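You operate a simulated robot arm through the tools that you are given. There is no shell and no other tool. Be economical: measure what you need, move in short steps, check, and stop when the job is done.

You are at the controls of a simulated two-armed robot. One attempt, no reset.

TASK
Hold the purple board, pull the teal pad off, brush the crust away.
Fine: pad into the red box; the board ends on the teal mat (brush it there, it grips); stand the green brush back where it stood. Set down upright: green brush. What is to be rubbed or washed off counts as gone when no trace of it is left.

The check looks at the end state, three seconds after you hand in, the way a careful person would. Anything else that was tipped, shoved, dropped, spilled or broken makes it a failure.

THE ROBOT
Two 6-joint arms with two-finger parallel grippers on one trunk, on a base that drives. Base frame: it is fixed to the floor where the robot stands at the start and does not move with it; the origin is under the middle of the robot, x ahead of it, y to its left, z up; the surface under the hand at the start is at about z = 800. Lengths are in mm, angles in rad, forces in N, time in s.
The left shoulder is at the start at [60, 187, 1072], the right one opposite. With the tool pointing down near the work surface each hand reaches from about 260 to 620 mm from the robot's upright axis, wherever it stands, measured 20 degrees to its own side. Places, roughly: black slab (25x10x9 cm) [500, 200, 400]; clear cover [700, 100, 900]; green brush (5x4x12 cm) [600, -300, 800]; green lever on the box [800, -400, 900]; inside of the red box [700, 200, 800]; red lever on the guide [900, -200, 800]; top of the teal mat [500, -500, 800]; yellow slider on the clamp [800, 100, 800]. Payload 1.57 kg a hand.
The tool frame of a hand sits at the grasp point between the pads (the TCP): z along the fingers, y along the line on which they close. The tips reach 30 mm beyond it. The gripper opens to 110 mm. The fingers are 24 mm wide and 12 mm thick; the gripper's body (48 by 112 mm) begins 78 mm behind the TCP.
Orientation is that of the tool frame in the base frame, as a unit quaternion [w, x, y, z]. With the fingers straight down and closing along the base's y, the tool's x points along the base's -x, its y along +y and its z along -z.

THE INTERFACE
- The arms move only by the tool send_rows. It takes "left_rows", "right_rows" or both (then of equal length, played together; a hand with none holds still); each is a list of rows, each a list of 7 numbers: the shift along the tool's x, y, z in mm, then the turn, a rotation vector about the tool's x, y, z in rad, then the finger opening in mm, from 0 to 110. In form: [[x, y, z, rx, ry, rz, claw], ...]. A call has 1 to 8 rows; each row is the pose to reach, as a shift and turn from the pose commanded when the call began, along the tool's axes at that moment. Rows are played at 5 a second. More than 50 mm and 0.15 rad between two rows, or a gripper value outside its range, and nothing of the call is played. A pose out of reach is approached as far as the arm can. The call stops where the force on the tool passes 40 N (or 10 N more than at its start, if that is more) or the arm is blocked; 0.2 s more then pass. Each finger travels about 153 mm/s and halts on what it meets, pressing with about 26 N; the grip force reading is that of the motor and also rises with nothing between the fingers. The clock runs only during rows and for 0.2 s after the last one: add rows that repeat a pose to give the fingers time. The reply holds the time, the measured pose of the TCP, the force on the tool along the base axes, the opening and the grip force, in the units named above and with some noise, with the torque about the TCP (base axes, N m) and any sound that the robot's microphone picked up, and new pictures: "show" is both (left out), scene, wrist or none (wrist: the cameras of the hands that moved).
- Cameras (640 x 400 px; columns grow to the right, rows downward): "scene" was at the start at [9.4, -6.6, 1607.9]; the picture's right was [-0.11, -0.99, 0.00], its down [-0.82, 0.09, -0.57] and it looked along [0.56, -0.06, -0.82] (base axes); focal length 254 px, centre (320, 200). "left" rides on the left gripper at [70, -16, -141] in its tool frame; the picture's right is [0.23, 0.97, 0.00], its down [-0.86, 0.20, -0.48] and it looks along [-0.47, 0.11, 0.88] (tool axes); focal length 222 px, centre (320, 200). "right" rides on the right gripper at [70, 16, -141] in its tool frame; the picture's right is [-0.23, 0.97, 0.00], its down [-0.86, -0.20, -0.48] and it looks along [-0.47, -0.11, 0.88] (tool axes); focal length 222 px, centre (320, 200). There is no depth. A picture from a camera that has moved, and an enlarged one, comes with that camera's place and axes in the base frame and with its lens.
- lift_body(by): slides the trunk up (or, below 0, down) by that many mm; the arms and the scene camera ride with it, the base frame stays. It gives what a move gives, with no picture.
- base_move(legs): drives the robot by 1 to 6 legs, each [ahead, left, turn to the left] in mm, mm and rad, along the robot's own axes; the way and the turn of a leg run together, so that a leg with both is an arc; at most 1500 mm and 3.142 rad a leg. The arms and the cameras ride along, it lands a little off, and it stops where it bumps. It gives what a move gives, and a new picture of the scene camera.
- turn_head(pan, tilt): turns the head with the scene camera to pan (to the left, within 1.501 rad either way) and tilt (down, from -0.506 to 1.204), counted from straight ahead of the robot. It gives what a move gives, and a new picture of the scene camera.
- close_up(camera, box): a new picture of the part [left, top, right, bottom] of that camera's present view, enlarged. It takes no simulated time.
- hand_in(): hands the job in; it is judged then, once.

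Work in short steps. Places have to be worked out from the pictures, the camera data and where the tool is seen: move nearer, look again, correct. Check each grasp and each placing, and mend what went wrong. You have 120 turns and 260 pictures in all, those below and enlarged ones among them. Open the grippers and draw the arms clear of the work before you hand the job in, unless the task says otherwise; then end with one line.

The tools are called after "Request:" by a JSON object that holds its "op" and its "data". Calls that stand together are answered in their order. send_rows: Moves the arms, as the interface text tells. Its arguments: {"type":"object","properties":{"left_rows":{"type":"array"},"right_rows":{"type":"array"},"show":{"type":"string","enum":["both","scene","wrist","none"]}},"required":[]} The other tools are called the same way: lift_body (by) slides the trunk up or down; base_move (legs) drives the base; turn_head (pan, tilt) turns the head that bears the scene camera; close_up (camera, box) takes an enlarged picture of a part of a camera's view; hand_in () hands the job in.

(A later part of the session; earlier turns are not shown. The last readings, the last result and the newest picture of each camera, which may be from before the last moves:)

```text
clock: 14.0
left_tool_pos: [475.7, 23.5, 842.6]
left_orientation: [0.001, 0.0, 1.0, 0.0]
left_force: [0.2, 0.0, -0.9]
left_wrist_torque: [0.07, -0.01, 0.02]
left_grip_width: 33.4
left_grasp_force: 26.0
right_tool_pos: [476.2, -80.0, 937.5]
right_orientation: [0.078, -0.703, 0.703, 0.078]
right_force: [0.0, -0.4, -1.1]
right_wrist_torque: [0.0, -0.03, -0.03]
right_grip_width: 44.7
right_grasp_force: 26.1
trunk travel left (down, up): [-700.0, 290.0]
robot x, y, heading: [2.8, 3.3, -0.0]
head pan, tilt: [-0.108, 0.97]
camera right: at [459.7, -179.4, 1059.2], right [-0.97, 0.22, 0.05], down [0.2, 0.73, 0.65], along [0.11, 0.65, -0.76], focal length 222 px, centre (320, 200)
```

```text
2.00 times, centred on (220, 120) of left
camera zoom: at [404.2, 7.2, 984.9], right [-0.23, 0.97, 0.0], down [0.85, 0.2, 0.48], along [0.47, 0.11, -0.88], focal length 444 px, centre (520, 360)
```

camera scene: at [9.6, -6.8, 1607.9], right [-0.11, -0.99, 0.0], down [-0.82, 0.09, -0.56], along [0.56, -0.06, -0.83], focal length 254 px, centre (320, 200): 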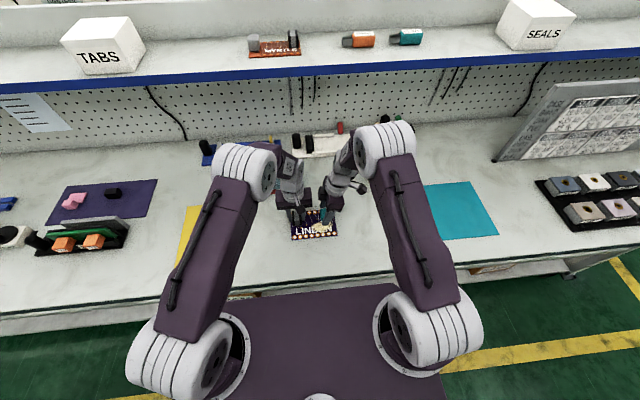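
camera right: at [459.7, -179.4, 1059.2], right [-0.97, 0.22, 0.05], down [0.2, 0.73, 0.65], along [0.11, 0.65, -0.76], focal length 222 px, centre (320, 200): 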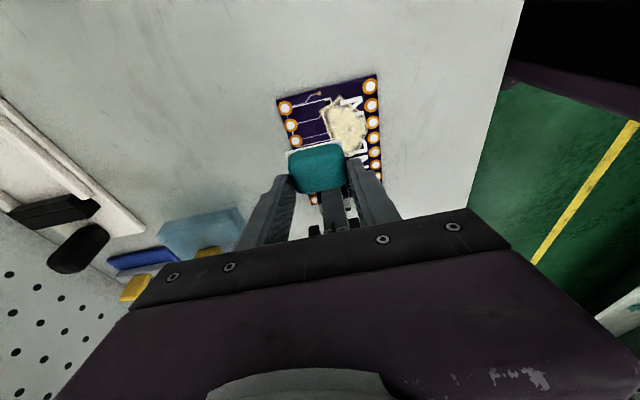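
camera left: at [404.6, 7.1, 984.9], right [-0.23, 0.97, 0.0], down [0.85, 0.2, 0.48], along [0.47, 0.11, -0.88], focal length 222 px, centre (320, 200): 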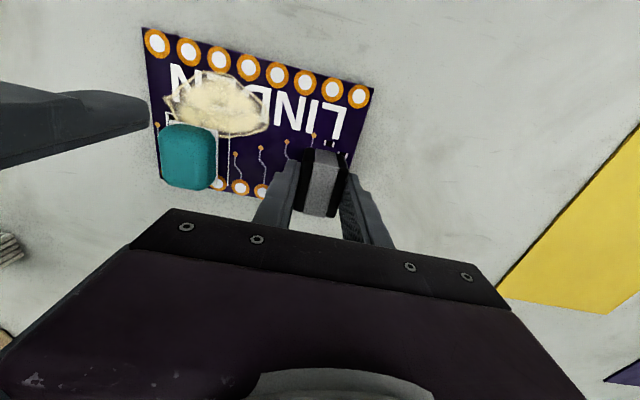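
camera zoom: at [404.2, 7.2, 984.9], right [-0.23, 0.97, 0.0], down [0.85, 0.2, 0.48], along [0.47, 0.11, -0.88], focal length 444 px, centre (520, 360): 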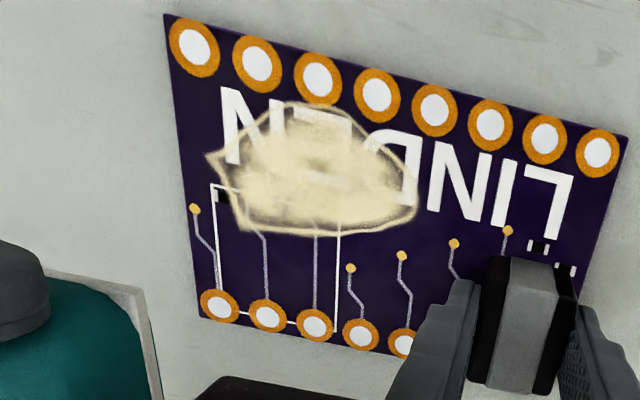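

Pad is off, board flat and unmoved. Release the left hand and raise it clear, raising and levelling the right hand with the pad too.

Request:
{"op": "send_rows", "data": {"left_rows": [[0, 0, 0, 0, 0, 0, 50], [0, 0, 0, 0, 0, 0, 55], [0, 0, -40, 0, 0, 0, 55], [0, 0, -85, 0, 0, 0, 55], [0, 20, -130, 0, 0, 0, 55], [0, 50, -170, 0, 0, 0, 55], [0, 85, -200, 0, 0, 0, 55]], "right_rows": [[-3, 0, -20, 0, 0, 0, 30], [-6, 0, -40, 0, 0, 0, 30], [-9, 0, -60, 0, 0, 0, 30], [-12, 0, -80, 0, 0, 0, 30], [-12, 0, -90, 0, 0.07, 0, 30], [-12, 0, -100, 0, 0.15, 0, 30], [-12, 0, -100, 0, 0.22, 0, 30]], "show": "none"}}

Request:
{"op": "base_move", "data": {"legs": [[0, 250, 0]]}}

```text
clock: 15.6
left_tool_pos: [475.4, 111.0, 1044.6]
left_orientation: [0.0, 0.0, 1.0, -0.001]
left_force: [-0.2, -0.2, 0.0]
left_wrist_torque: [-0.02, 0.03, -0.01]
left_grip_width: 55.2
left_grasp_force: 0.1
right_tool_pos: [476.8, -86.1, 1037.6]
right_orientation: [0.001, 0.707, -0.707, 0.001]
right_force: [-0.4, 0.4, -1.0]
right_wrist_torque: [-0.01, 0.01, 0.01]
right_grip_width: 44.6
right_grasp_force: 26.1
trunk travel left (down, up): [-700.0, 290.0]
robot x, y, heading: [0.7, 0.5, -0.002]
head pan, tilt: [-0.108, 0.97]
```

```text
clock: 17.4
left_tool_pos: [473.7, 367.9, 1041.8]
left_orientation: [0.0, -0.002, 1.0, 0.001]
left_force: [0.2, -0.6, 0.3]
left_wrist_torque: [-0.01, 0.03, -0.01]
left_grip_width: 55.0
left_grasp_force: 0.0
right_tool_pos: [475.3, 171.2, 1037.7]
right_orientation: [0.0, 0.709, -0.706, 0.0]
right_force: [-0.8, 0.0, -1.2]
right_wrist_torque: [0.02, -0.02, 0.01]
right_grip_width: 44.7
right_grasp_force: 26.0
trunk travel left (down, up): [-700.0, 290.0]
robot x, y, heading: [1.7, 257.4, 0.003]
head pan, tilt: [-0.108, 0.97]
camera scene: at [8.6, 248.4, 1607.9], right [-0.1, -0.99, 0.0], down [-0.82, 0.09, -0.56], along [0.56, -0.06, -0.83], focal length 254 px, centre (320, 200)
```

scene: 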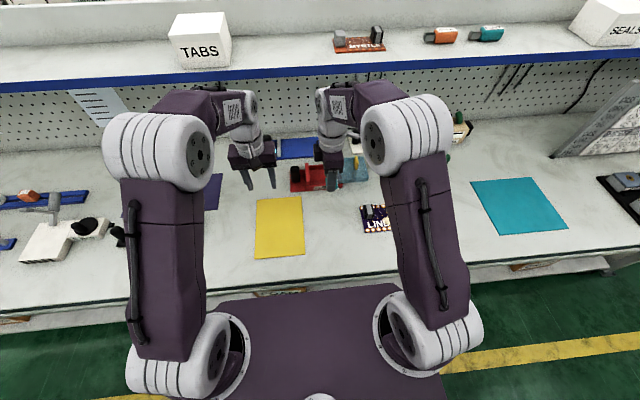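

Strafe worked. Now a forward drive of 110 mm so the right hand can reach the box.

Request:
{"op": "base_move", "data": {"legs": [[110, 0, 0]]}}

Request:
{"op": "close_up", "data": {"camera": "scene", "box": [250, 140, 410, 240]}}

Request:
{"op": "close_up", "data": {"camera": "left", "box": [0, 20, 320, 260]}}

```text
clock: 18.6
left_tool_pos: [582.0, 368.2, 1042.4]
left_orientation: [0.001, -0.003, 1.0, -0.001]
left_force: [-0.3, -1.1, 0.4]
left_wrist_torque: [0.01, 0.03, 0.01]
left_grip_width: 55.3
left_grasp_force: 0.0
right_tool_pos: [584.7, 172.3, 1036.9]
right_orientation: [0.0, 0.709, -0.706, 0.0]
right_force: [-0.5, -1.1, -0.6]
right_wrist_torque: [0.0, 0.02, 0.0]
right_grip_width: 44.9
right_grasp_force: 26.0
trunk travel left (down, up): [-700.0, 290.0]
robot x, y, heading: [107.4, 259.0, 0.003]
head pan, tilt: [-0.108, 0.97]
camera scene: at [116.3, 250.2, 1607.9], right [-0.1, -0.99, 0.0], down [-0.82, 0.08, -0.57], along [0.56, -0.06, -0.82], focal length 254 px, centre (320, 200)
```

scene: 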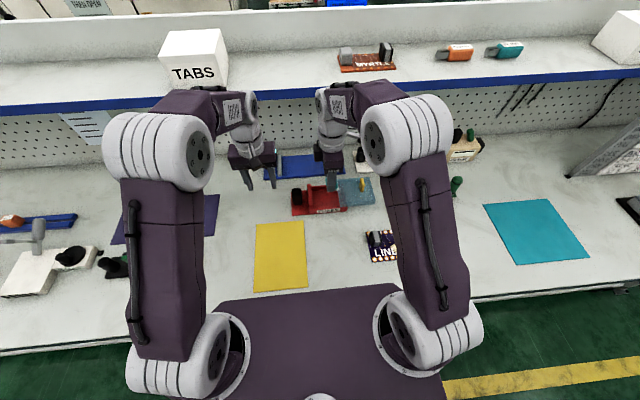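

```text
4.00 times, centred on (330, 190) of scene
camera zoom: at [116.3, 250.2, 1607.9], right [-0.1, -0.99, 0.0], down [-0.82, 0.08, -0.57], along [0.56, -0.06, -0.82], focal length 1017 px, centre (280, 240)
```

zoom: 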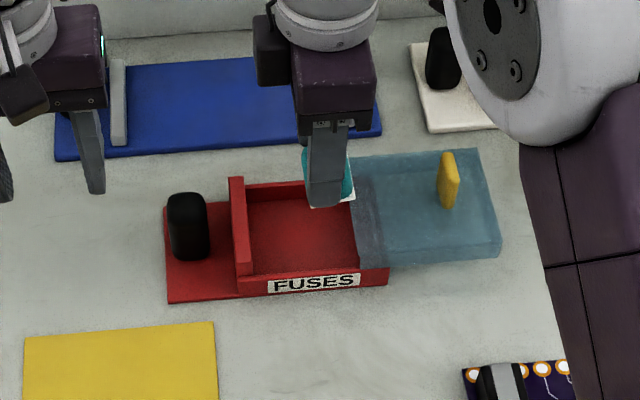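

```text
1.67 times, centred on (160, 140) of left
camera zoom: at [512.3, 351.3, 1184.7], right [-0.23, 0.97, 0.0], down [0.85, 0.2, 0.48], along [0.47, 0.11, -0.88], focal length 370 px, centre (587, 300)
```

zoom: 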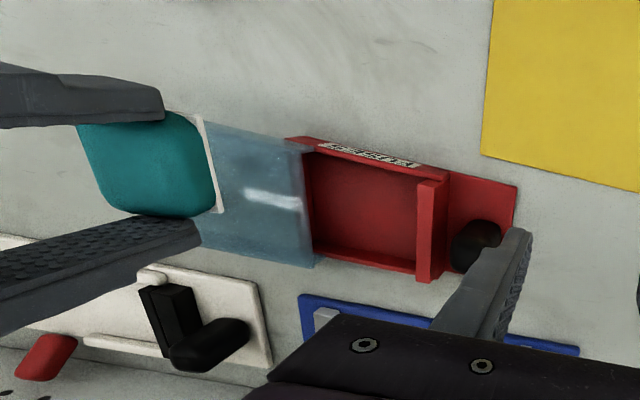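

Tray opening centre is at about [669, 173], free between y≈124 (cover edge) and 221. Move the pad over it and down to z≈930.

Request:
{"op": "send_rows", "data": {"right_rows": [[0, -40, 0, 0, 0, 0, 30], [-1, -84, 10, 0, 0, 0, 30], [-1, -84, 50, 0, 0, 0, 30], [-1, -84, 95, 0, 0, 0, 30], [-1, -84, 105, 0, 0, 0, 30]]}}

Request:
{"op": "close_up", "data": {"camera": "scene", "box": [250, 140, 410, 240]}}

Request:
{"op": "close_up", "data": {"camera": "left", "box": [0, 20, 320, 260]}}

```text
clock: 19.8
left_tool_pos: [584.1, 369.8, 1042.2]
left_orientation: [0.0, -0.003, 1.0, 0.0]
left_force: [0.5, 0.4, -0.5]
left_wrist_torque: [0.02, 0.0, 0.02]
left_grip_width: 55.0
left_grasp_force: 0.1
right_tool_pos: [668.2, 172.9, 929.8]
right_orientation: [0.0, 0.709, -0.706, -0.001]
right_force: [0.0, -0.6, -0.7]
right_wrist_torque: [-0.01, 0.0, -0.01]
right_grip_width: 44.9
right_grasp_force: 26.1
trunk travel left (down, up): [-700.0, 290.0]
robot x, y, heading: [110.2, 261.4, 0.006]
head pan, tilt: [-0.108, 0.97]
camera scene: at [117.8, 250.2, 1607.9], right [-0.1, -0.99, 0.0], down [-0.82, 0.08, -0.56], along [0.56, -0.06, -0.83], focal length 254 px, centre (320, 200)
camera right: at [652.8, 101.6, 1070.8], right [-0.97, 0.22, 0.0], down [0.2, 0.86, 0.48], along [0.11, 0.47, -0.88], focal length 222 px, centre (320, 200)
```

scene: 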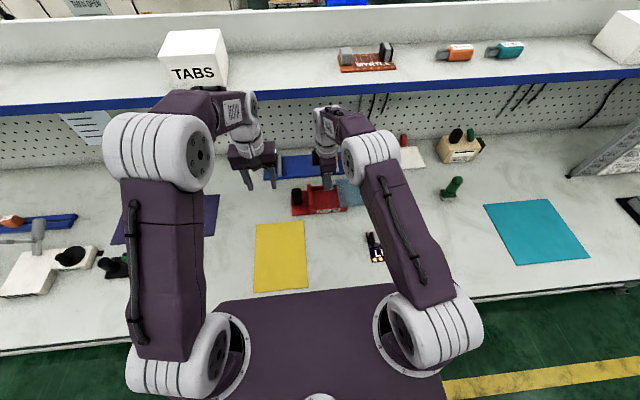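
right: 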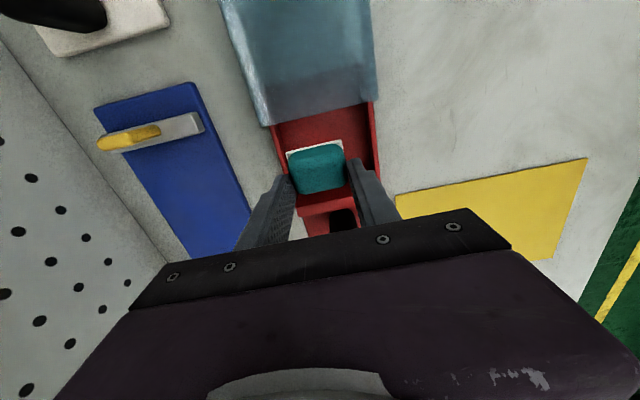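

```text
4.00 times, centred on (330, 190) of scene
camera zoom: at [117.8, 250.2, 1607.9], right [-0.1, -0.99, 0.0], down [-0.82, 0.08, -0.56], along [0.56, -0.06, -0.83], focal length 1017 px, centre (280, 240)
```

zoom: 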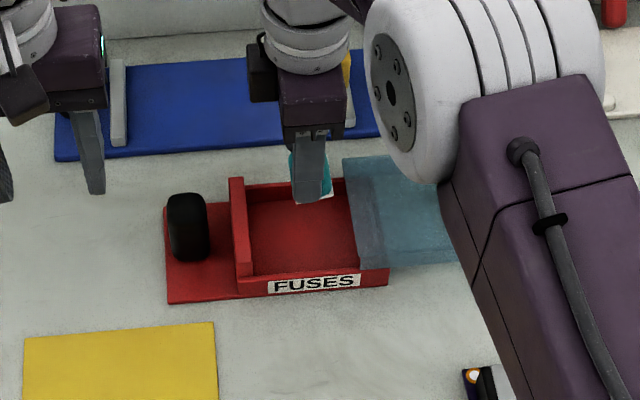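

```text
1.67 times, centred on (160, 140) of left
camera zoom: at [513.3, 351.3, 1184.3], right [-0.23, 0.97, 0.0], down [0.85, 0.2, 0.48], along [0.47, 0.11, -0.88], focal length 370 px, centre (587, 300)
```

zoom: 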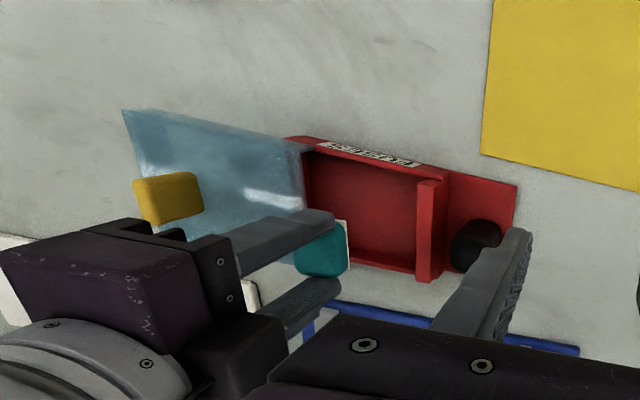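

Pad hangs over the tray; box centre in x is closer to 661, so shift 6 mm back and lower until the pad is just above the tray floor.

Request:
{"op": "send_rows", "data": {"right_rows": [[0, 6, 0, 0, 0, 0, 30], [0, 6, 25, 0, 0, 0, 30], [0, 6, 45, 0, 0, 0, 30], [0, 6, 58, 0, 0, 0, 30], [0, 6, 66, 0, 0, 0, 30], [0, 6, 72, 0, 0, 0, 30]]}}

Request:
{"op": "close_up", "data": {"camera": "scene", "box": [250, 140, 410, 240]}}

Request:
{"op": "close_up", "data": {"camera": "left", "box": [0, 20, 320, 260]}}

```text
clock: 21.2
left_tool_pos: [582.8, 368.7, 1042.0]
left_orientation: [0.001, -0.003, 1.0, 0.0]
left_force: [0.2, 0.1, 0.0]
left_wrist_torque: [0.02, 0.0, -0.02]
left_grip_width: 55.0
left_grasp_force: 0.0
right_tool_pos: [663.5, 172.3, 858.6]
right_orientation: [0.0, 0.709, -0.705, 0.0]
right_force: [0.1, -0.1, 0.0]
right_wrist_torque: [-0.05, -0.02, -0.05]
right_grip_width: 44.9
right_grasp_force: 25.7
trunk travel left (down, up): [-700.0, 290.0]
robot x, y, heading: [111.2, 256.9, 0.008]
head pan, tilt: [-0.108, 0.97]
camera scene: at [117.3, 250.1, 1607.9], right [-0.1, -0.99, 0.0], down [-0.82, 0.08, -0.56], along [0.56, -0.06, -0.83], focal length 254 px, centre (320, 200)
camera right: at [647.0, 101.9, 999.7], right [-0.98, 0.22, 0.0], down [0.19, 0.86, 0.48], along [0.11, 0.47, -0.88], focal length 222 px, centre (320, 200)
```

scene: 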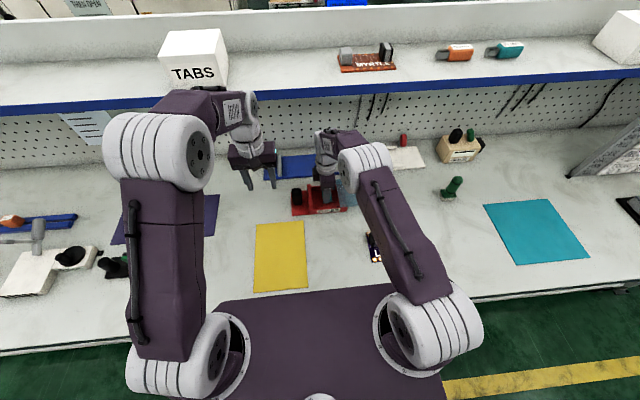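
right: 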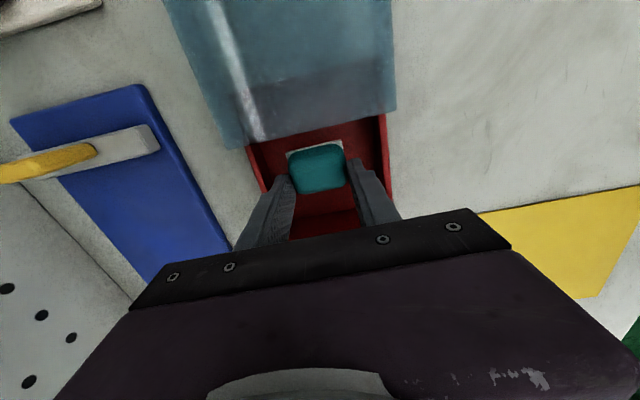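

```text
4.00 times, centred on (330, 190) of scene
camera zoom: at [117.3, 250.1, 1607.9], right [-0.1, -0.99, 0.0], down [-0.82, 0.08, -0.56], along [0.56, -0.06, -0.83], focal length 1017 px, centre (280, 240)
```

zoom: 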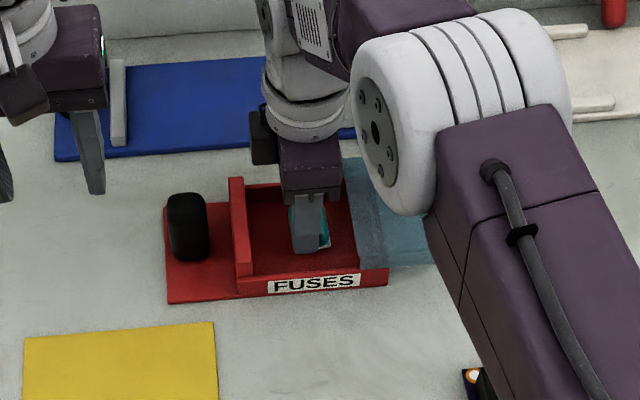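

```text
1.67 times, centred on (160, 140) of left
camera zoom: at [512.9, 351.2, 1184.4], right [-0.23, 0.97, 0.0], down [0.85, 0.2, 0.48], along [0.47, 0.11, -0.88], focal length 370 px, centre (587, 300)
```

zoom: 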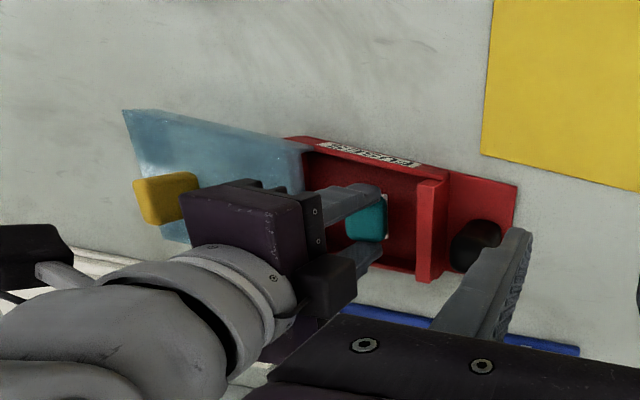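

Pad is well inside the tray. Lower gently to touch and release, then raise.

Request:
{"op": "send_rows", "data": {"right_rows": [[0, 0, 4, 0, 0, 0, 30], [0, 0, 7, 0, 0, 0, 30], [0, 0, 7, 0, 0, 0, 60], [0, 0, 7, 0, 0, 0, 64], [0, 0, 0, 0, 0, 0, 64], [0, 0, -40, 0, 0, 0, 64], [0, 0, -90, 0, 0, 0, 64], [0, 0, -140, 0, 0, 0, 64]], "show": "wrist"}}

Request:
{"op": "close_up", "data": {"camera": "scene", "box": [250, 140, 410, 240]}}

```text
clock: 23.0
left_tool_pos: [582.5, 368.8, 1042.7]
left_orientation: [0.002, -0.003, 1.0, -0.001]
left_force: [-0.3, 0.8, 0.3]
left_wrist_torque: [-0.02, -0.02, -0.04]
left_grip_width: 55.0
left_grasp_force: 0.1
right_tool_pos: [660.8, 174.8, 999.0]
right_orientation: [0.0, 0.709, -0.705, 0.001]
right_force: [-0.4, -0.4, 0.4]
right_wrist_torque: [0.02, 0.04, -0.03]
right_grip_width: 64.2
right_grasp_force: 0.1
trunk travel left (down, up): [-700.0, 290.0]
robot x, y, heading: [108.2, 253.3, 0.006]
head pan, tilt: [-0.108, 0.97]
camera right: at [645.3, 104.0, 1140.1], right [-0.97, 0.22, 0.0], down [0.2, 0.86, 0.48], along [0.11, 0.47, -0.88], focal length 222 px, centre (320, 200)
```

right: 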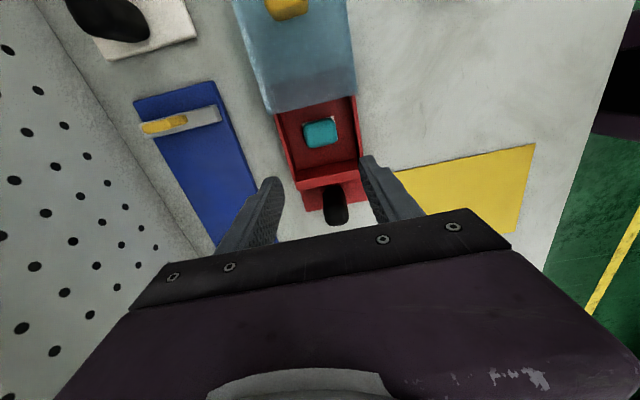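

```text
4.00 times, centred on (330, 190) of scene
camera zoom: at [116.8, 250.2, 1607.9], right [-0.1, -0.99, 0.0], down [-0.82, 0.08, -0.57], along [0.56, -0.06, -0.82], focal length 1017 px, centre (280, 240)
```

zoom: 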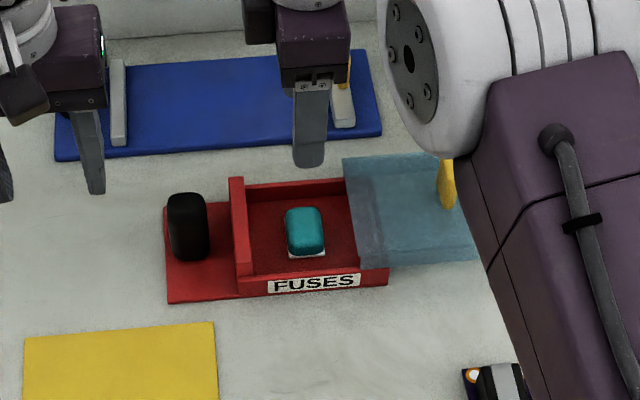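

Pad sits in the box. Now I retract and rotate the right hand back to its normal orientation.

Request:
{"op": "send_rows", "data": {"right_rows": [[0, 10, -30, 0, 0, 0.14, 64], [0, 30, -40, 0, 0, 0.28, 64], [0, 50, -40, 0, 0, 0.42, 70], [0, 70, -40, 0, 0, 0.56, 70], [0, 90, -40, 0, 0, 0.7, 70], [0, 110, -40, 0, 0, 0.84, 70], [0, 130, -40, 0, 0, 0.98, 70], [0, 150, -40, 0, 0, 1.12, 70]], "show": "none"}}

Request:
{"op": "send_rows", "data": {"right_rows": [[0, 0, 0, 0, 0, 0.15, 70], [0, 0, 0, 0, 0, 0.3, 70], [0, 0, 0, 0, 0, 0.445, 70]], "show": "none"}}

Request:
{"op": "base_move", "data": {"legs": [[-60, -120, 0]]}}

```text
clock: 24.8
left_tool_pos: [581.8, 368.4, 1042.3]
left_orientation: [0.0, -0.003, 1.0, -0.001]
left_force: [0.2, 0.2, 0.4]
left_wrist_torque: [-0.01, -0.02, 0.01]
left_grip_width: 54.9
left_grasp_force: 0.0
right_tool_pos: [515.2, 173.4, 1040.7]
right_orientation: [0.001, -0.225, 0.974, -0.001]
right_force: [-0.5, -0.5, -0.3]
right_wrist_torque: [-0.02, -0.03, 0.0]
right_grip_width: 69.9
right_grasp_force: 0.0
trunk travel left (down, up): [-700.0, 290.0]
robot x, y, heading: [104.9, 257.7, 0.005]
head pan, tilt: [-0.108, 0.97]
```

```text
clock: 25.6
left_tool_pos: [584.4, 367.8, 1042.0]
left_orientation: [0.002, -0.002, 1.0, 0.0]
left_force: [-0.3, 1.0, -0.5]
left_wrist_torque: [-0.01, -0.01, 0.0]
left_grip_width: 55.0
left_grasp_force: 0.0
right_tool_pos: [512.7, 172.5, 1039.8]
right_orientation: [-0.001, -0.005, 1.0, 0.0]
right_force: [-0.2, -0.4, -0.3]
right_wrist_torque: [0.0, -0.02, 0.0]
right_grip_width: 70.3
right_grasp_force: 0.1
trunk travel left (down, up): [-700.0, 290.0]
robot x, y, heading: [106.8, 258.1, 0.006]
head pan, tilt: [-0.108, 0.97]
```

```text
clock: 26.9
left_tool_pos: [522.5, 252.6, 1042.8]
left_orientation: [0.0, -0.005, 1.0, 0.001]
left_force: [-0.2, -0.3, 0.3]
left_wrist_torque: [-0.03, 0.0, -0.01]
left_grip_width: 54.9
left_grasp_force: 0.0
right_tool_pos: [454.2, 55.5, 1039.9]
right_orientation: [0.001, -0.007, 1.0, -0.001]
right_force: [0.1, -0.1, -0.5]
right_wrist_torque: [0.0, 0.01, 0.0]
right_grip_width: 69.7
right_grasp_force: 0.0
trunk travel left (down, up): [-700.0, 290.0]
robot x, y, heading: [49.4, 134.1, 0.011]
head pan, tilt: [-0.108, 0.97]
camera scene: at [58.9, 132.9, 1607.9], right [-0.1, -0.99, 0.0], down [-0.82, 0.08, -0.56], along [0.56, -0.06, -0.83], focal length 254 px, centre (320, 200)
```

scene: 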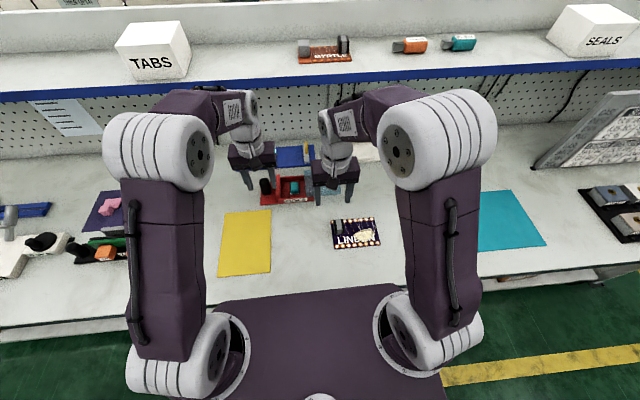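

The right hand is nearly over the grey part (left at [475, 24]). Lower to z≈895 and check alignment.

Request:
{"op": "send_rows", "data": {"right_rows": [[-10, -15, 40, 0, 0, 0, 60], [-21, -31, 85, 0, 0, 0, 60], [-21, -31, 130, 0, 0, 0, 55], [-21, -31, 145, 0, 0, 0, 55]], "show": "wrist"}}

Request:
{"op": "close_up", "data": {"camera": "scene", "box": [310, 190, 410, 270]}}

```text
clock: 27.9
left_tool_pos: [523.4, 252.1, 1042.0]
left_orientation: [0.0, -0.004, 1.0, 0.0]
left_force: [-0.1, 1.0, -0.8]
left_wrist_torque: [0.0, -0.03, -0.03]
left_grip_width: 55.2
left_grasp_force: 0.0
right_tool_pos: [474.9, 24.4, 894.5]
right_orientation: [0.0, -0.007, 1.0, -0.001]
right_force: [0.0, -0.6, -0.7]
right_wrist_torque: [0.03, -0.01, 0.03]
right_grip_width: 54.8
right_grasp_force: 0.0
trunk travel left (down, up): [-700.0, 290.0]
robot x, y, heading: [46.9, 135.7, 0.006]
head pan, tilt: [-0.108, 0.97]
camera right: at [405.0, 37.4, 1035.7], right [0.21, 0.98, 0.0], down [0.86, -0.19, 0.48], along [0.47, -0.1, -0.88], focal length 222 px, centre (320, 200)
```

right: 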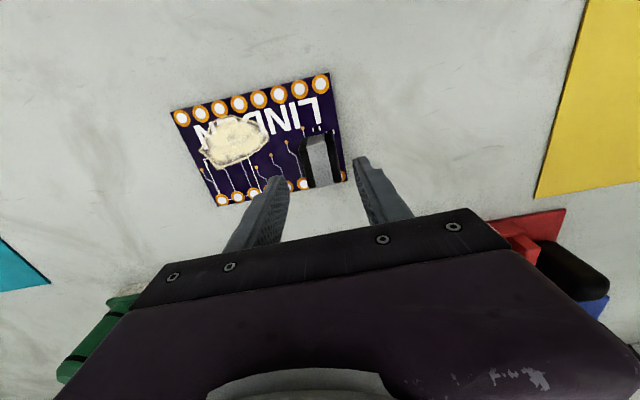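

```text
5.00 times, centred on (360, 230) of scene
camera zoom: at [58.6, 131.8, 1607.9], right [-0.1, -0.99, 0.0], down [-0.82, 0.08, -0.56], along [0.56, -0.06, -0.83], focal length 1271 px, centre (120, 50)
```

zoom: 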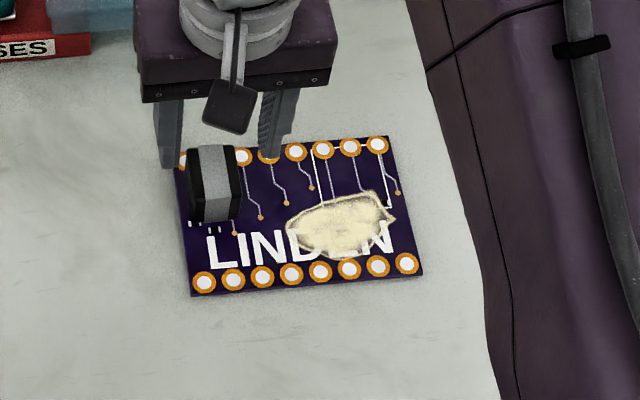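

Aligned. Lower to the earlier grip height and close.

Request:
{"op": "send_rows", "data": {"right_rows": [[0, 0, 30, 0, 0, 0, 55], [0, 0, 45, 0, 0, 0, 55], [0, 0, 52, 0, 0, 0, 55], [0, 0, 52, 0, 0, 0, 40], [0, 0, 52, 0, 0, 0, 20], [0, 0, 52, 0, 0, 0, 20], [0, 0, 52, 0, 0, 0, 20]], "show": "none"}}

Request:
{"op": "send_rows", "data": {"right_rows": [[0, 0, -5, 0, 0, 0, 20], [0, 0, -12, 0, 0, 0, 20], [0, 0, -25, 0, 0, 0, 20]], "show": "wrist"}}

Request:
{"op": "close_up", "data": {"camera": "scene", "box": [310, 190, 410, 270]}}

```text
clock: 29.5
left_tool_pos: [522.5, 251.6, 1042.5]
left_orientation: [0.001, -0.005, 1.0, 0.0]
left_force: [0.3, -0.5, -0.7]
left_wrist_torque: [0.02, -0.03, 0.0]
left_grip_width: 55.1
left_grasp_force: 0.0
right_tool_pos: [475.0, 24.4, 841.9]
right_orientation: [0.0, -0.007, 1.0, 0.0]
right_force: [-0.1, -1.3, 0.1]
right_wrist_torque: [0.02, 0.0, 0.0]
right_grip_width: 33.3
right_grasp_force: 26.0
trunk travel left (down, up): [-700.0, 290.0]
robot x, y, heading: [47.6, 134.6, 0.008]
head pan, tilt: [-0.108, 0.97]
```

```text
clock: 30.3
left_tool_pos: [524.5, 250.0, 1042.3]
left_orientation: [0.001, -0.004, 1.0, 0.0]
left_force: [-0.1, 0.1, -0.3]
left_wrist_torque: [0.01, 0.02, 0.01]
left_grip_width: 54.9
left_grasp_force: 0.1
right_tool_pos: [475.6, 23.0, 867.0]
right_orientation: [0.0, -0.007, 1.0, -0.001]
right_force: [0.2, -0.4, -1.2]
right_wrist_torque: [0.06, -0.05, 0.0]
right_grip_width: 33.4
right_grasp_force: 26.1
trunk travel left (down, up): [-700.0, 290.0]
robot x, y, heading: [52.5, 137.7, 0.012]
head pan, tilt: [-0.108, 0.97]
camera right: at [405.6, 38.1, 1008.2], right [0.21, 0.98, 0.0], down [0.86, -0.19, 0.48], along [0.47, -0.1, -0.88], focal length 222 px, centre (320, 200)
```

right: 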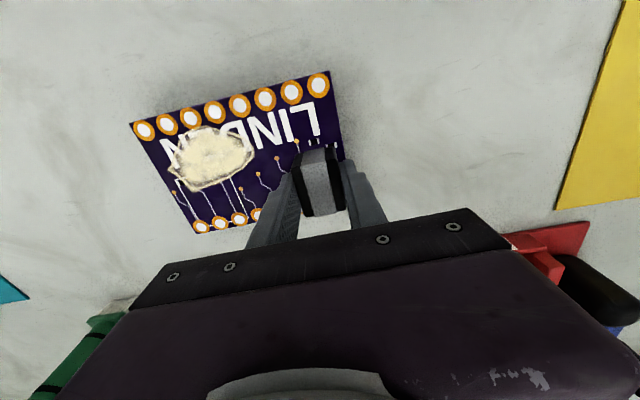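

```text
5.00 times, centred on (360, 230) of scene
camera zoom: at [57.7, 131.3, 1607.9], right [-0.1, -0.99, 0.0], down [-0.82, 0.08, -0.57], along [0.56, -0.06, -0.82], focal length 1271 px, centre (120, 50)
```

zoom: 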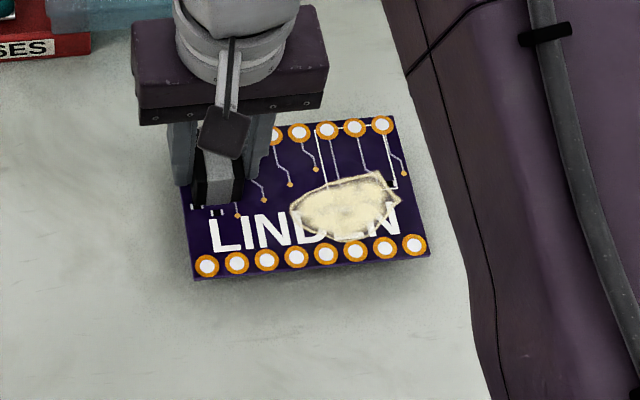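

The board is lifted and level. Raise it to z≈980 and drive right to the mat.

Request:
{"op": "send_rows", "data": {"right_rows": [[0, 0, -30, 0, 0, 0, 20], [0, 0, -60, 0, 0, 0, 20], [0, 0, -90, 0, 0, 0, 20], [0, 0, -115, 0, 0, 0, 20]], "left_rows": [[30, 0, -10, 0, 0, 0, 55], [60, 0, -20, 0, 0, 0, 55], [90, 0, -20, 0, 0, 0, 55], [110, 0, -20, 0, 0, 0, 55]], "show": "none"}}

Request:
{"op": "base_move", "data": {"legs": [[0, -420, -0.008]]}}

```text
clock: 31.3
left_tool_pos: [411.2, 248.8, 1063.4]
left_orientation: [0.002, -0.005, 1.0, 0.0]
left_force: [0.8, 0.1, 0.0]
left_wrist_torque: [-0.02, 0.02, 0.0]
left_grip_width: 55.0
left_grasp_force: 0.0
right_tool_pos: [474.9, 23.1, 982.7]
right_orientation: [0.001, -0.006, 1.0, 0.0]
right_force: [0.2, -0.5, -0.3]
right_wrist_torque: [0.03, -0.03, 0.01]
right_grip_width: 33.1
right_grasp_force: 25.8
trunk travel left (down, up): [-700.0, 290.0]
robot x, y, heading: [51.1, 138.3, 0.007]
head pan, tilt: [-0.108, 0.97]
```

```text
clock: 33.9
left_tool_pos: [414.7, -168.5, 1063.6]
left_orientation: [0.001, 0.003, 1.0, 0.0]
left_force: [-0.3, -0.3, -0.2]
left_wrist_torque: [-0.01, 0.0, -0.02]
left_grip_width: 54.8
left_grasp_force: 0.1
right_tool_pos: [474.4, -395.4, 981.8]
right_orientation: [0.0, 0.0, 1.0, 0.0]
right_force: [0.8, 0.0, -1.1]
right_wrist_torque: [0.0, -0.04, 0.01]
right_grip_width: 33.4
right_grasp_force: 26.6
trunk travel left (down, up): [-700.0, 290.0]
robot x, y, heading: [46.1, -272.1, -0.007]
head pan, tilt: [-0.108, 0.97]
camera scene: at [58.9, -280.0, 1607.9], right [-0.11, -0.99, 0.0], down [-0.82, 0.09, -0.57], along [0.56, -0.06, -0.82], focal length 254 px, centre (320, 200)
```

scene: 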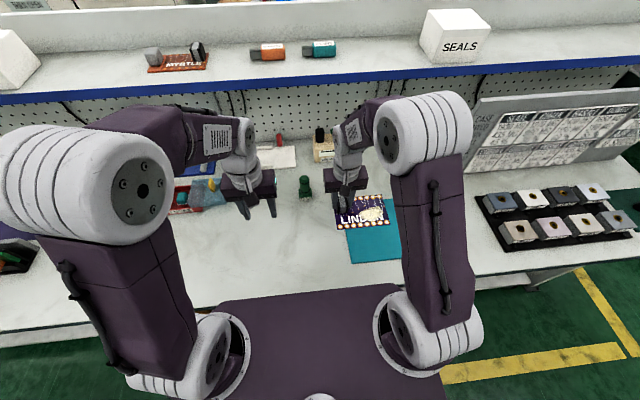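

Move the board left-to-right over the mat centre and lower it to 20 mm above.

Request:
{"op": "send_rows", "data": {"right_rows": [[0, -35, 0, 0, 0, 0, 20], [0, -70, 15, 0, 0, 0, 20], [0, -96, 40, 0, 0, 0, 20], [0, -96, 80, 0, 0, 0, 20], [0, -96, 112, 0, 0, 0, 20]]}}

Request:
{"op": "close_up", "data": {"camera": "scene", "box": [320, 180, 450, 280]}}

```text
clock: 35.1
left_tool_pos: [416.1, -167.8, 1063.8]
left_orientation: [0.0, 0.002, 1.0, 0.0]
left_force: [0.0, 0.8, 0.4]
left_wrist_torque: [0.01, 0.0, 0.03]
left_grip_width: 55.2
left_grasp_force: 0.0
right_tool_pos: [477.8, -490.2, 870.3]
right_orientation: [0.0, -0.001, 1.0, 0.0]
right_force: [-0.1, 0.6, -0.6]
right_wrist_torque: [0.02, -0.03, -0.05]
right_grip_width: 33.2
right_grasp_force: 26.3
trunk travel left (down, up): [-700.0, 290.0]
robot x, y, heading: [52.6, -276.3, -0.004]
head pan, tilt: [-0.108, 0.97]
camera scene: at [59.8, -281.2, 1608.0], right [-0.11, -0.99, 0.0], down [-0.82, 0.09, -0.56], along [0.56, -0.06, -0.83], focal length 254 px, centre (320, 200)
camera right: at [408.8, -474.6, 1010.8], right [0.23, 0.97, 0.0], down [0.86, -0.2, 0.48], along [0.47, -0.11, -0.88], focal length 222 px, centre (320, 200)
```

scene: 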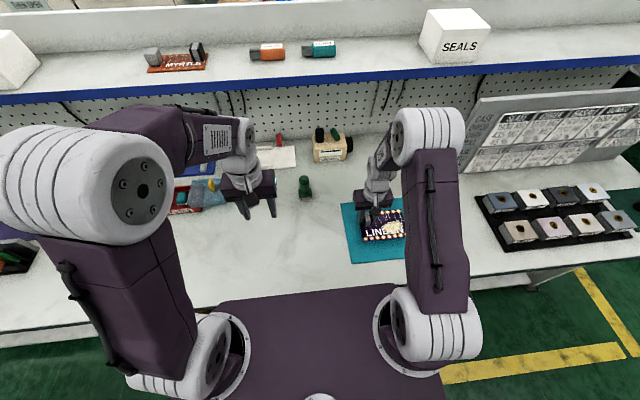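
right: 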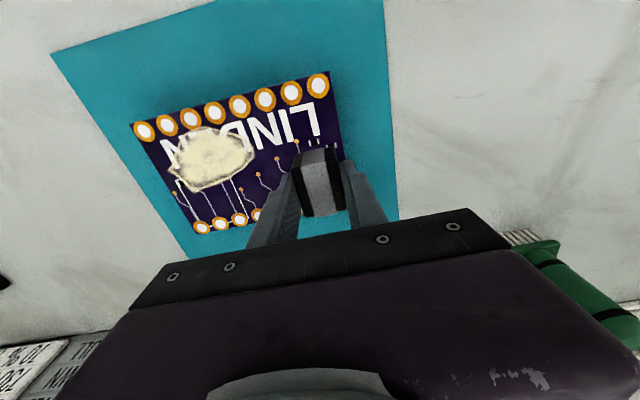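

```text
4.00 times, centred on (385, 230) of scene
camera zoom: at [59.8, -281.2, 1608.0], right [-0.11, -0.99, 0.0], down [-0.82, 0.09, -0.56], along [0.56, -0.06, -0.83], focal length 1017 px, centre (60, 80)
```

zoom: 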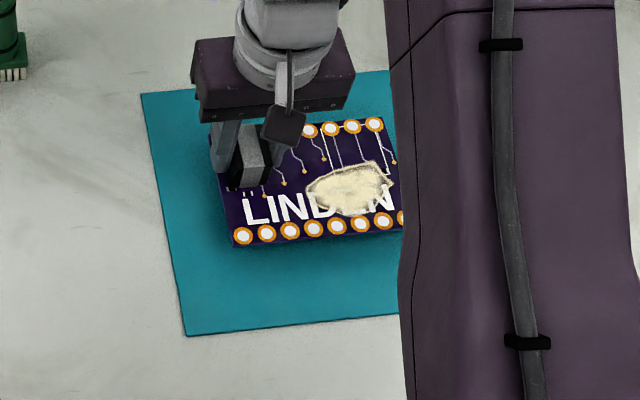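

Board is well inside the mat. Lower to contact and release, then raise.

Request:
{"op": "send_rows", "data": {"right_rows": [[0, 0, 12, 0, 0, 0, 20], [0, 0, 20, 0, 0, 0, 20], [0, 0, 24, 0, 0, 0, 20], [0, 0, 26, 0, 0, 0, 20], [0, 0, 26, 0, 0, 0, 45], [0, 0, 26, 0, 0, 0, 55]], "show": "wrist"}}

Request:
{"op": "send_rows", "data": {"right_rows": [[0, 0, -20, 0, 0, 0, 55], [0, 0, -60, 0, 0, 0, 55], [0, 10, -105, 0, 0, 0, 70], [-20, 40, -130, 0, 0, 0, 80]], "show": "both"}}

Request:
{"op": "close_up", "data": {"camera": "scene", "box": [290, 150, 450, 270]}}

```text
clock: 36.5
left_tool_pos: [415.2, -169.1, 1063.5]
left_orientation: [0.0, 0.003, 1.0, 0.0]
left_force: [0.0, 0.0, -0.5]
left_wrist_torque: [0.02, -0.01, -0.01]
left_grip_width: 55.0
left_grasp_force: 0.0
right_tool_pos: [476.1, -490.8, 844.5]
right_orientation: [0.0, 0.0, 1.0, 0.0]
right_force: [-0.9, -0.1, -0.5]
right_wrist_torque: [-0.02, -0.01, 0.01]
right_grip_width: 55.0
right_grasp_force: 0.0
trunk travel left (down, up): [-700.0, 290.0]
robot x, y, heading: [50.5, -275.1, -0.006]
head pan, tilt: [-0.108, 0.97]
camera right: at [406.3, -475.4, 984.5], right [0.23, 0.97, 0.0], down [0.86, -0.2, 0.48], along [0.47, -0.11, -0.88], focal length 222 px, centre (320, 200)
```

right: 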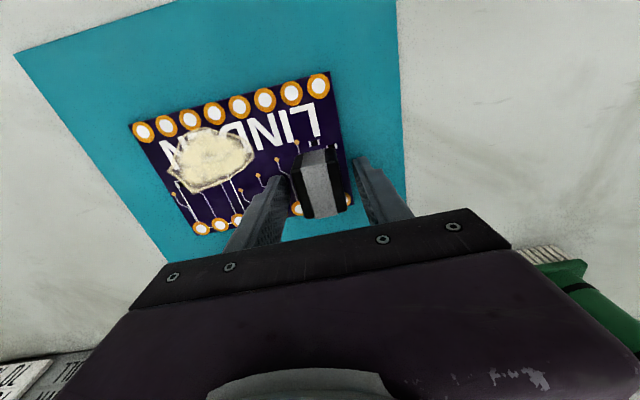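

```text
clock: 37.5
left_tool_pos: [416.8, -166.3, 1062.6]
left_orientation: [-0.001, 0.002, 1.0, -0.001]
left_force: [0.2, -0.1, -0.3]
left_wrist_torque: [0.0, -0.01, 0.0]
left_grip_width: 54.9
left_grasp_force: 0.0
right_tool_pos: [498.9, -448.9, 974.8]
right_orientation: [-0.002, 0.0, 1.0, -0.001]
right_force: [0.8, -0.2, 0.8]
right_wrist_torque: [0.01, 0.01, 0.03]
right_grip_width: 80.0
right_grasp_force: 0.1
trunk travel left (down, up): [-700.0, 290.0]
robot x, y, heading: [52.0, -274.5, -0.001]
head pan, tilt: [-0.108, 0.97]
camera scene: at [59.9, -278.9, 1607.9], right [-0.11, -0.99, 0.0], down [-0.82, 0.09, -0.56], along [0.56, -0.07, -0.83], focal length 254 px, centre (320, 200)
camera right: at [428.2, -432.4, 1115.2], right [0.23, 0.97, 0.0], down [0.86, -0.2, 0.48], along [0.46, -0.11, -0.88], focal length 222 px, centre (320, 200)
```

scene: 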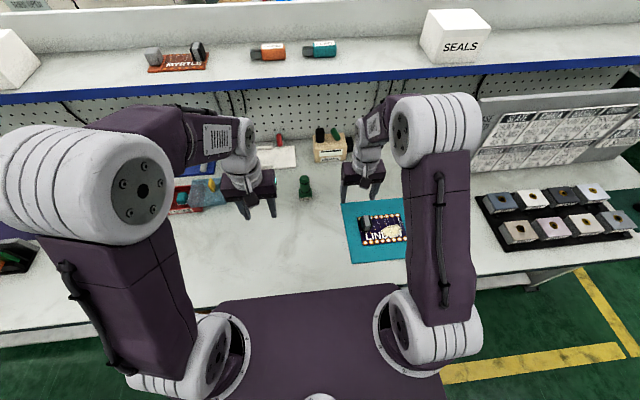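
right: 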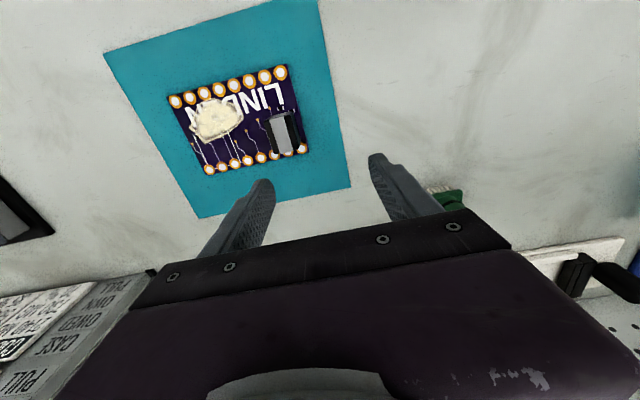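

```text
3.33 times, centred on (370, 210) of scene
camera zoom: at [59.9, -278.9, 1607.9], right [-0.11, -0.99, 0.0], down [-0.82, 0.09, -0.56], along [0.56, -0.07, -0.83], focal length 847 px, centre (153, 167)
```

zoom: 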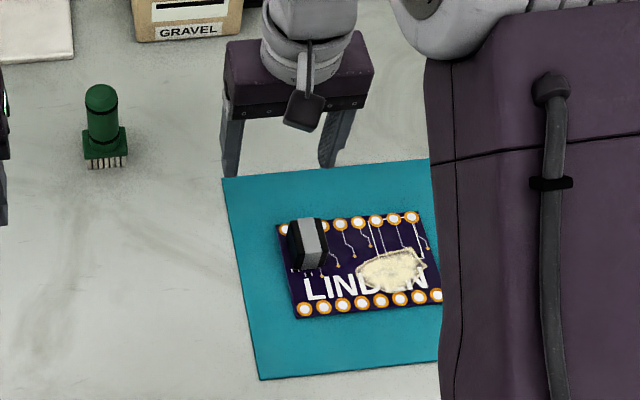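

Board lies on the mat. Brush centre estimate [627, -294], handle up to z≈920. Move the right hand above it.

Request:
{"op": "send_rows", "data": {"right_rows": [[-30, 40, -15, 0, 0, 0, 80], [-60, 80, -20, 0, 0, 0, 80], [-90, 115, -20, 0, 0, 0, 80], [-128, 155, -20, 0, 0, 0, 80]], "left_rows": [[0, 25, 0, 0, 0, 0, 55], [0, 50, 0, 0, 0, 0, 55], [0, 80, 0, 0, 0, 0, 55], [0, 110, 0, 0, 0, 0, 55]]}}

Request:
{"op": "close_up", "data": {"camera": "scene", "box": [250, 130, 370, 220]}}

Request:
{"op": "close_up", "data": {"camera": "right", "box": [200, 60, 440, 240]}}

```text
refused: row 1 steps farther than a row can; nothing moved
```

```text
4.44 times, centred on (310, 175) of scene
camera zoom: at [59.9, -278.9, 1607.9], right [-0.11, -0.99, 0.0], down [-0.82, 0.09, -0.56], along [0.56, -0.07, -0.83], focal length 1130 px, centre (364, 311)
```

zoom: 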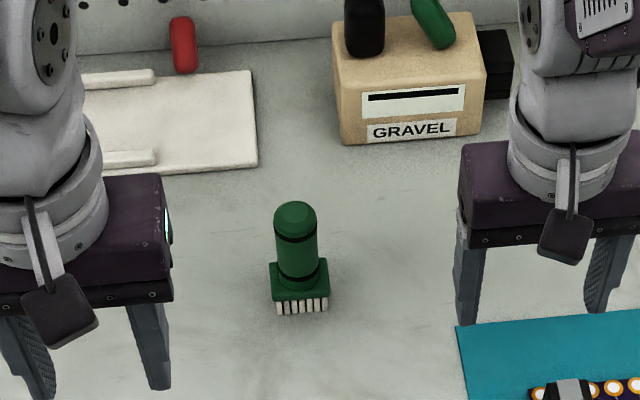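

```text
2.22 times, centred on (320, 150) of right
camera zoom: at [428.2, -432.4, 1115.2], right [0.23, 0.97, 0.0], down [0.86, -0.2, 0.48], along [0.46, -0.11, -0.88], focal length 494 px, centre (320, 311)
```

zoom: 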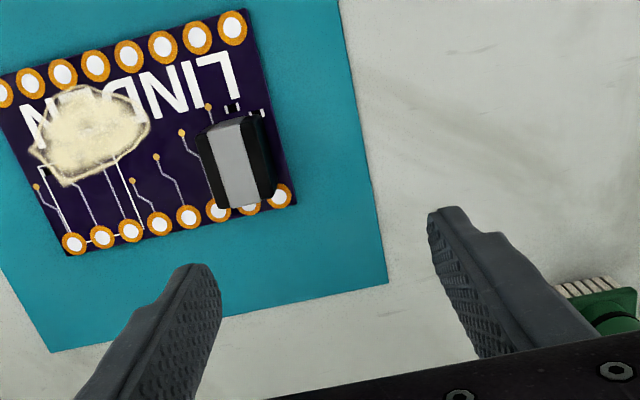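

Steps were a bit too large; replay with finer rows.

Request:
{"op": "send_rows", "data": {"right_rows": [[-20, 25, -15, 0, 0, 0, 80], [-45, 55, -20, 0, 0, 0, 80], [-70, 85, -20, 0, 0, 0, 80], [-95, 115, -20, 0, 0, 0, 80], [-115, 140, -20, 0, 0, 0, 80], [-128, 155, -20, 0, 0, 0, 80]], "left_rows": [[0, 25, 0, 0, 0, 0, 55], [0, 50, 0, 0, 0, 0, 55], [0, 80, 0, 0, 0, 0, 55], [0, 110, 0, 0, 0, 0, 55], [0, 110, 0, 0, 0, 0, 55], [0, 110, 0, 0, 0, 0, 55]], "show": "wrist"}}

Request:
{"op": "close_up", "data": {"camera": "scene", "box": [250, 130, 370, 220]}}

Request:
{"op": "close_up", "data": {"camera": "right", "box": [200, 60, 440, 240]}}

```text
clock: 38.9
left_tool_pos: [415.1, -58.8, 1064.8]
left_orientation: [0.001, 0.002, 1.0, 0.0]
left_force: [-0.3, -0.8, 0.1]
left_wrist_torque: [0.0, 0.0, 0.02]
left_grip_width: 54.9
left_grasp_force: 0.1
right_tool_pos: [617.2, -296.6, 994.3]
right_orientation: [-0.001, 0.001, 1.0, 0.0]
right_force: [-0.6, -0.3, 0.9]
right_wrist_torque: [-0.01, -0.01, 0.03]
right_grip_width: 80.0
right_grasp_force: 0.2
right hand out of reach, approached as far as the arm can: row 6
trunk travel left (down, up): [-700.0, 290.0]
robot x, y, heading: [54.0, -275.3, -0.001]
head pan, tilt: [-0.108, 0.97]
camera right: at [548.1, -281.0, 1134.2], right [0.23, 0.97, 0.0], down [0.86, -0.2, 0.48], along [0.46, -0.11, -0.88], focal length 222 px, centre (320, 200)
camera left: at [345.0, -74.6, 1206.2], right [-0.22, 0.97, 0.0], down [0.86, 0.2, 0.48], along [0.47, 0.11, -0.88], focal length 222 px, centre (320, 200)
```

right: 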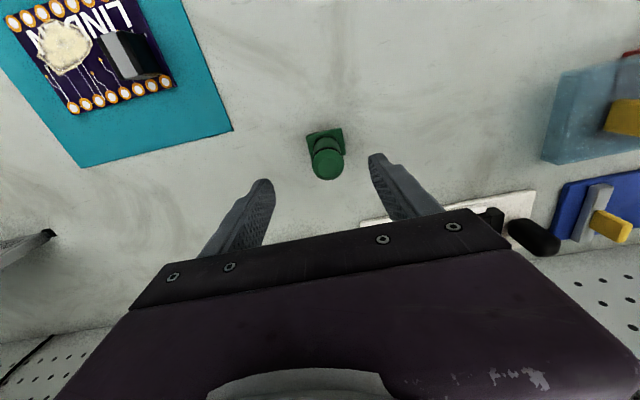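
left: 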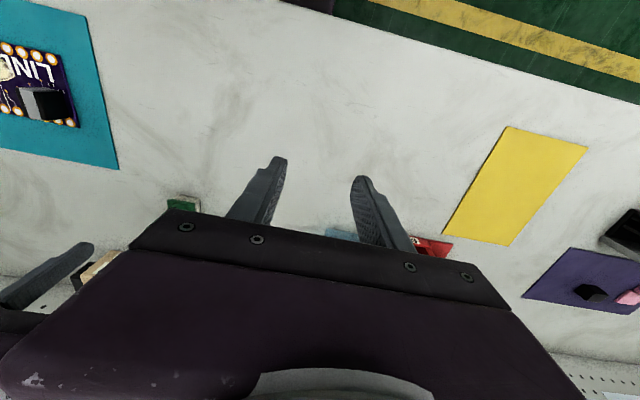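

```text
4.44 times, centred on (310, 175) of scene
camera zoom: at [59.0, -280.5, 1608.0], right [-0.11, -0.99, 0.0], down [-0.82, 0.09, -0.56], along [0.56, -0.06, -0.83], focal length 1130 px, centre (364, 311)
```

zoom: 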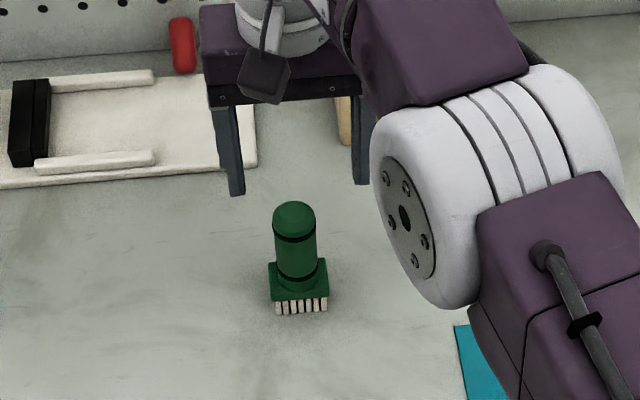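

```text
2.22 times, centred on (320, 150) of right
camera zoom: at [548.1, -281.0, 1134.2], right [0.23, 0.97, 0.0], down [0.86, -0.2, 0.48], along [0.46, -0.11, -0.88], focal length 494 px, centre (320, 311)
```

zoom: 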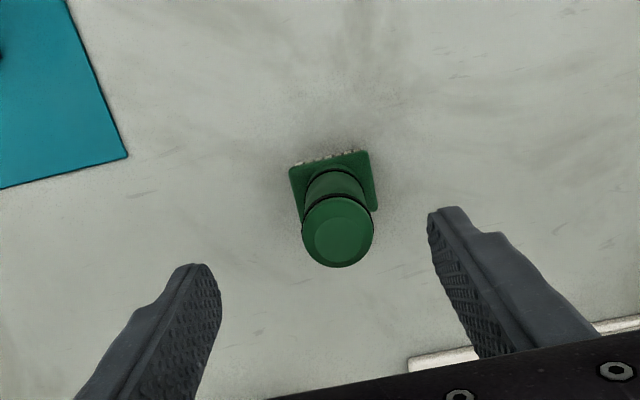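

Brush centre is confirmed near [626, -292] but at the edge of reach. Retract the hand a bit, then drive 60 mm forward.

Request:
{"op": "send_rows", "data": {"right_rows": [[30, 0, -5, 0, 0, 0, 80], [60, 2, -5, 0, 0, 0, 80]], "show": "none"}}

Request:
{"op": "base_move", "data": {"legs": [[60, 0, 0]]}}

Request:
{"op": "close_up", "data": {"camera": "right", "box": [200, 60, 440, 240]}}

```text
clock: 39.5
left_tool_pos: [414.8, -57.9, 1065.5]
left_orientation: [0.001, 0.003, 1.0, 0.0]
left_force: [-0.2, 0.4, 0.6]
left_wrist_torque: [0.0, -0.01, 0.0]
left_grip_width: 55.1
left_grasp_force: 0.1
right_tool_pos: [559.0, -294.1, 998.0]
right_orientation: [0.001, 0.0, 1.0, 0.001]
right_force: [-0.4, -0.4, 0.3]
right_wrist_torque: [-0.01, -0.03, 0.0]
right_grip_width: 80.2
right_grasp_force: 0.1
trunk travel left (down, up): [-700.0, 290.0]
robot x, y, heading: [49.9, -274.2, -0.004]
head pan, tilt: [-0.108, 0.97]
```

```text
clock: 40.5
left_tool_pos: [471.6, -58.3, 1065.3]
left_orientation: [0.002, 0.002, 1.0, 0.0]
left_force: [-0.4, -1.1, -0.1]
left_wrist_torque: [0.01, 0.01, -0.02]
left_grip_width: 55.0
left_grasp_force: 0.1
right_tool_pos: [617.0, -295.8, 999.0]
right_orientation: [0.001, -0.001, 1.0, 0.001]
right_force: [-0.8, 0.0, 0.7]
right_wrist_torque: [0.0, 0.0, 0.01]
right_grip_width: 79.9
right_grasp_force: 0.0
trunk travel left (down, up): [-700.0, 290.0]
robot x, y, heading: [108.2, -273.2, -0.004]
head pan, tilt: [-0.108, 0.97]
camera scene: at [114.8, -281.0, 1608.0], right [-0.11, -0.99, 0.0], down [-0.82, 0.09, -0.57], along [0.56, -0.06, -0.82], focal length 254 px, centre (320, 200)
```

scene: 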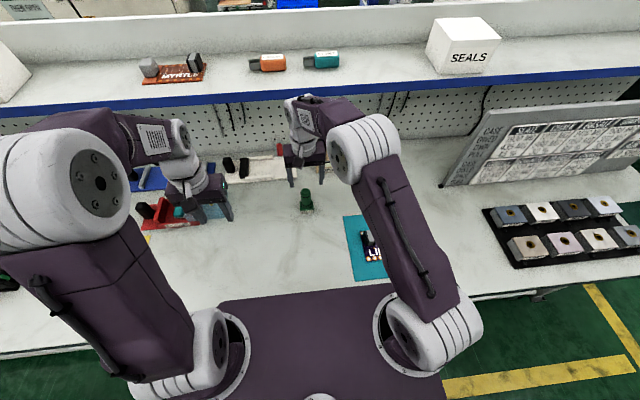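

```text
2.22 times, centred on (320, 150) of right
camera zoom: at [546.5, -280.1, 1138.9], right [0.23, 0.97, 0.0], down [0.85, -0.2, 0.48], along [0.47, -0.11, -0.88], focal length 494 px, centre (320, 311)
```

zoom: 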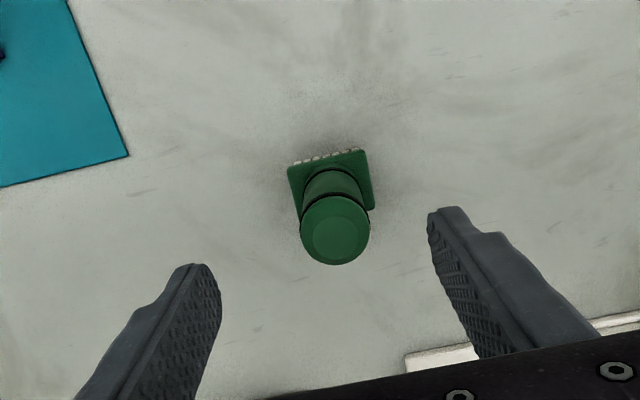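

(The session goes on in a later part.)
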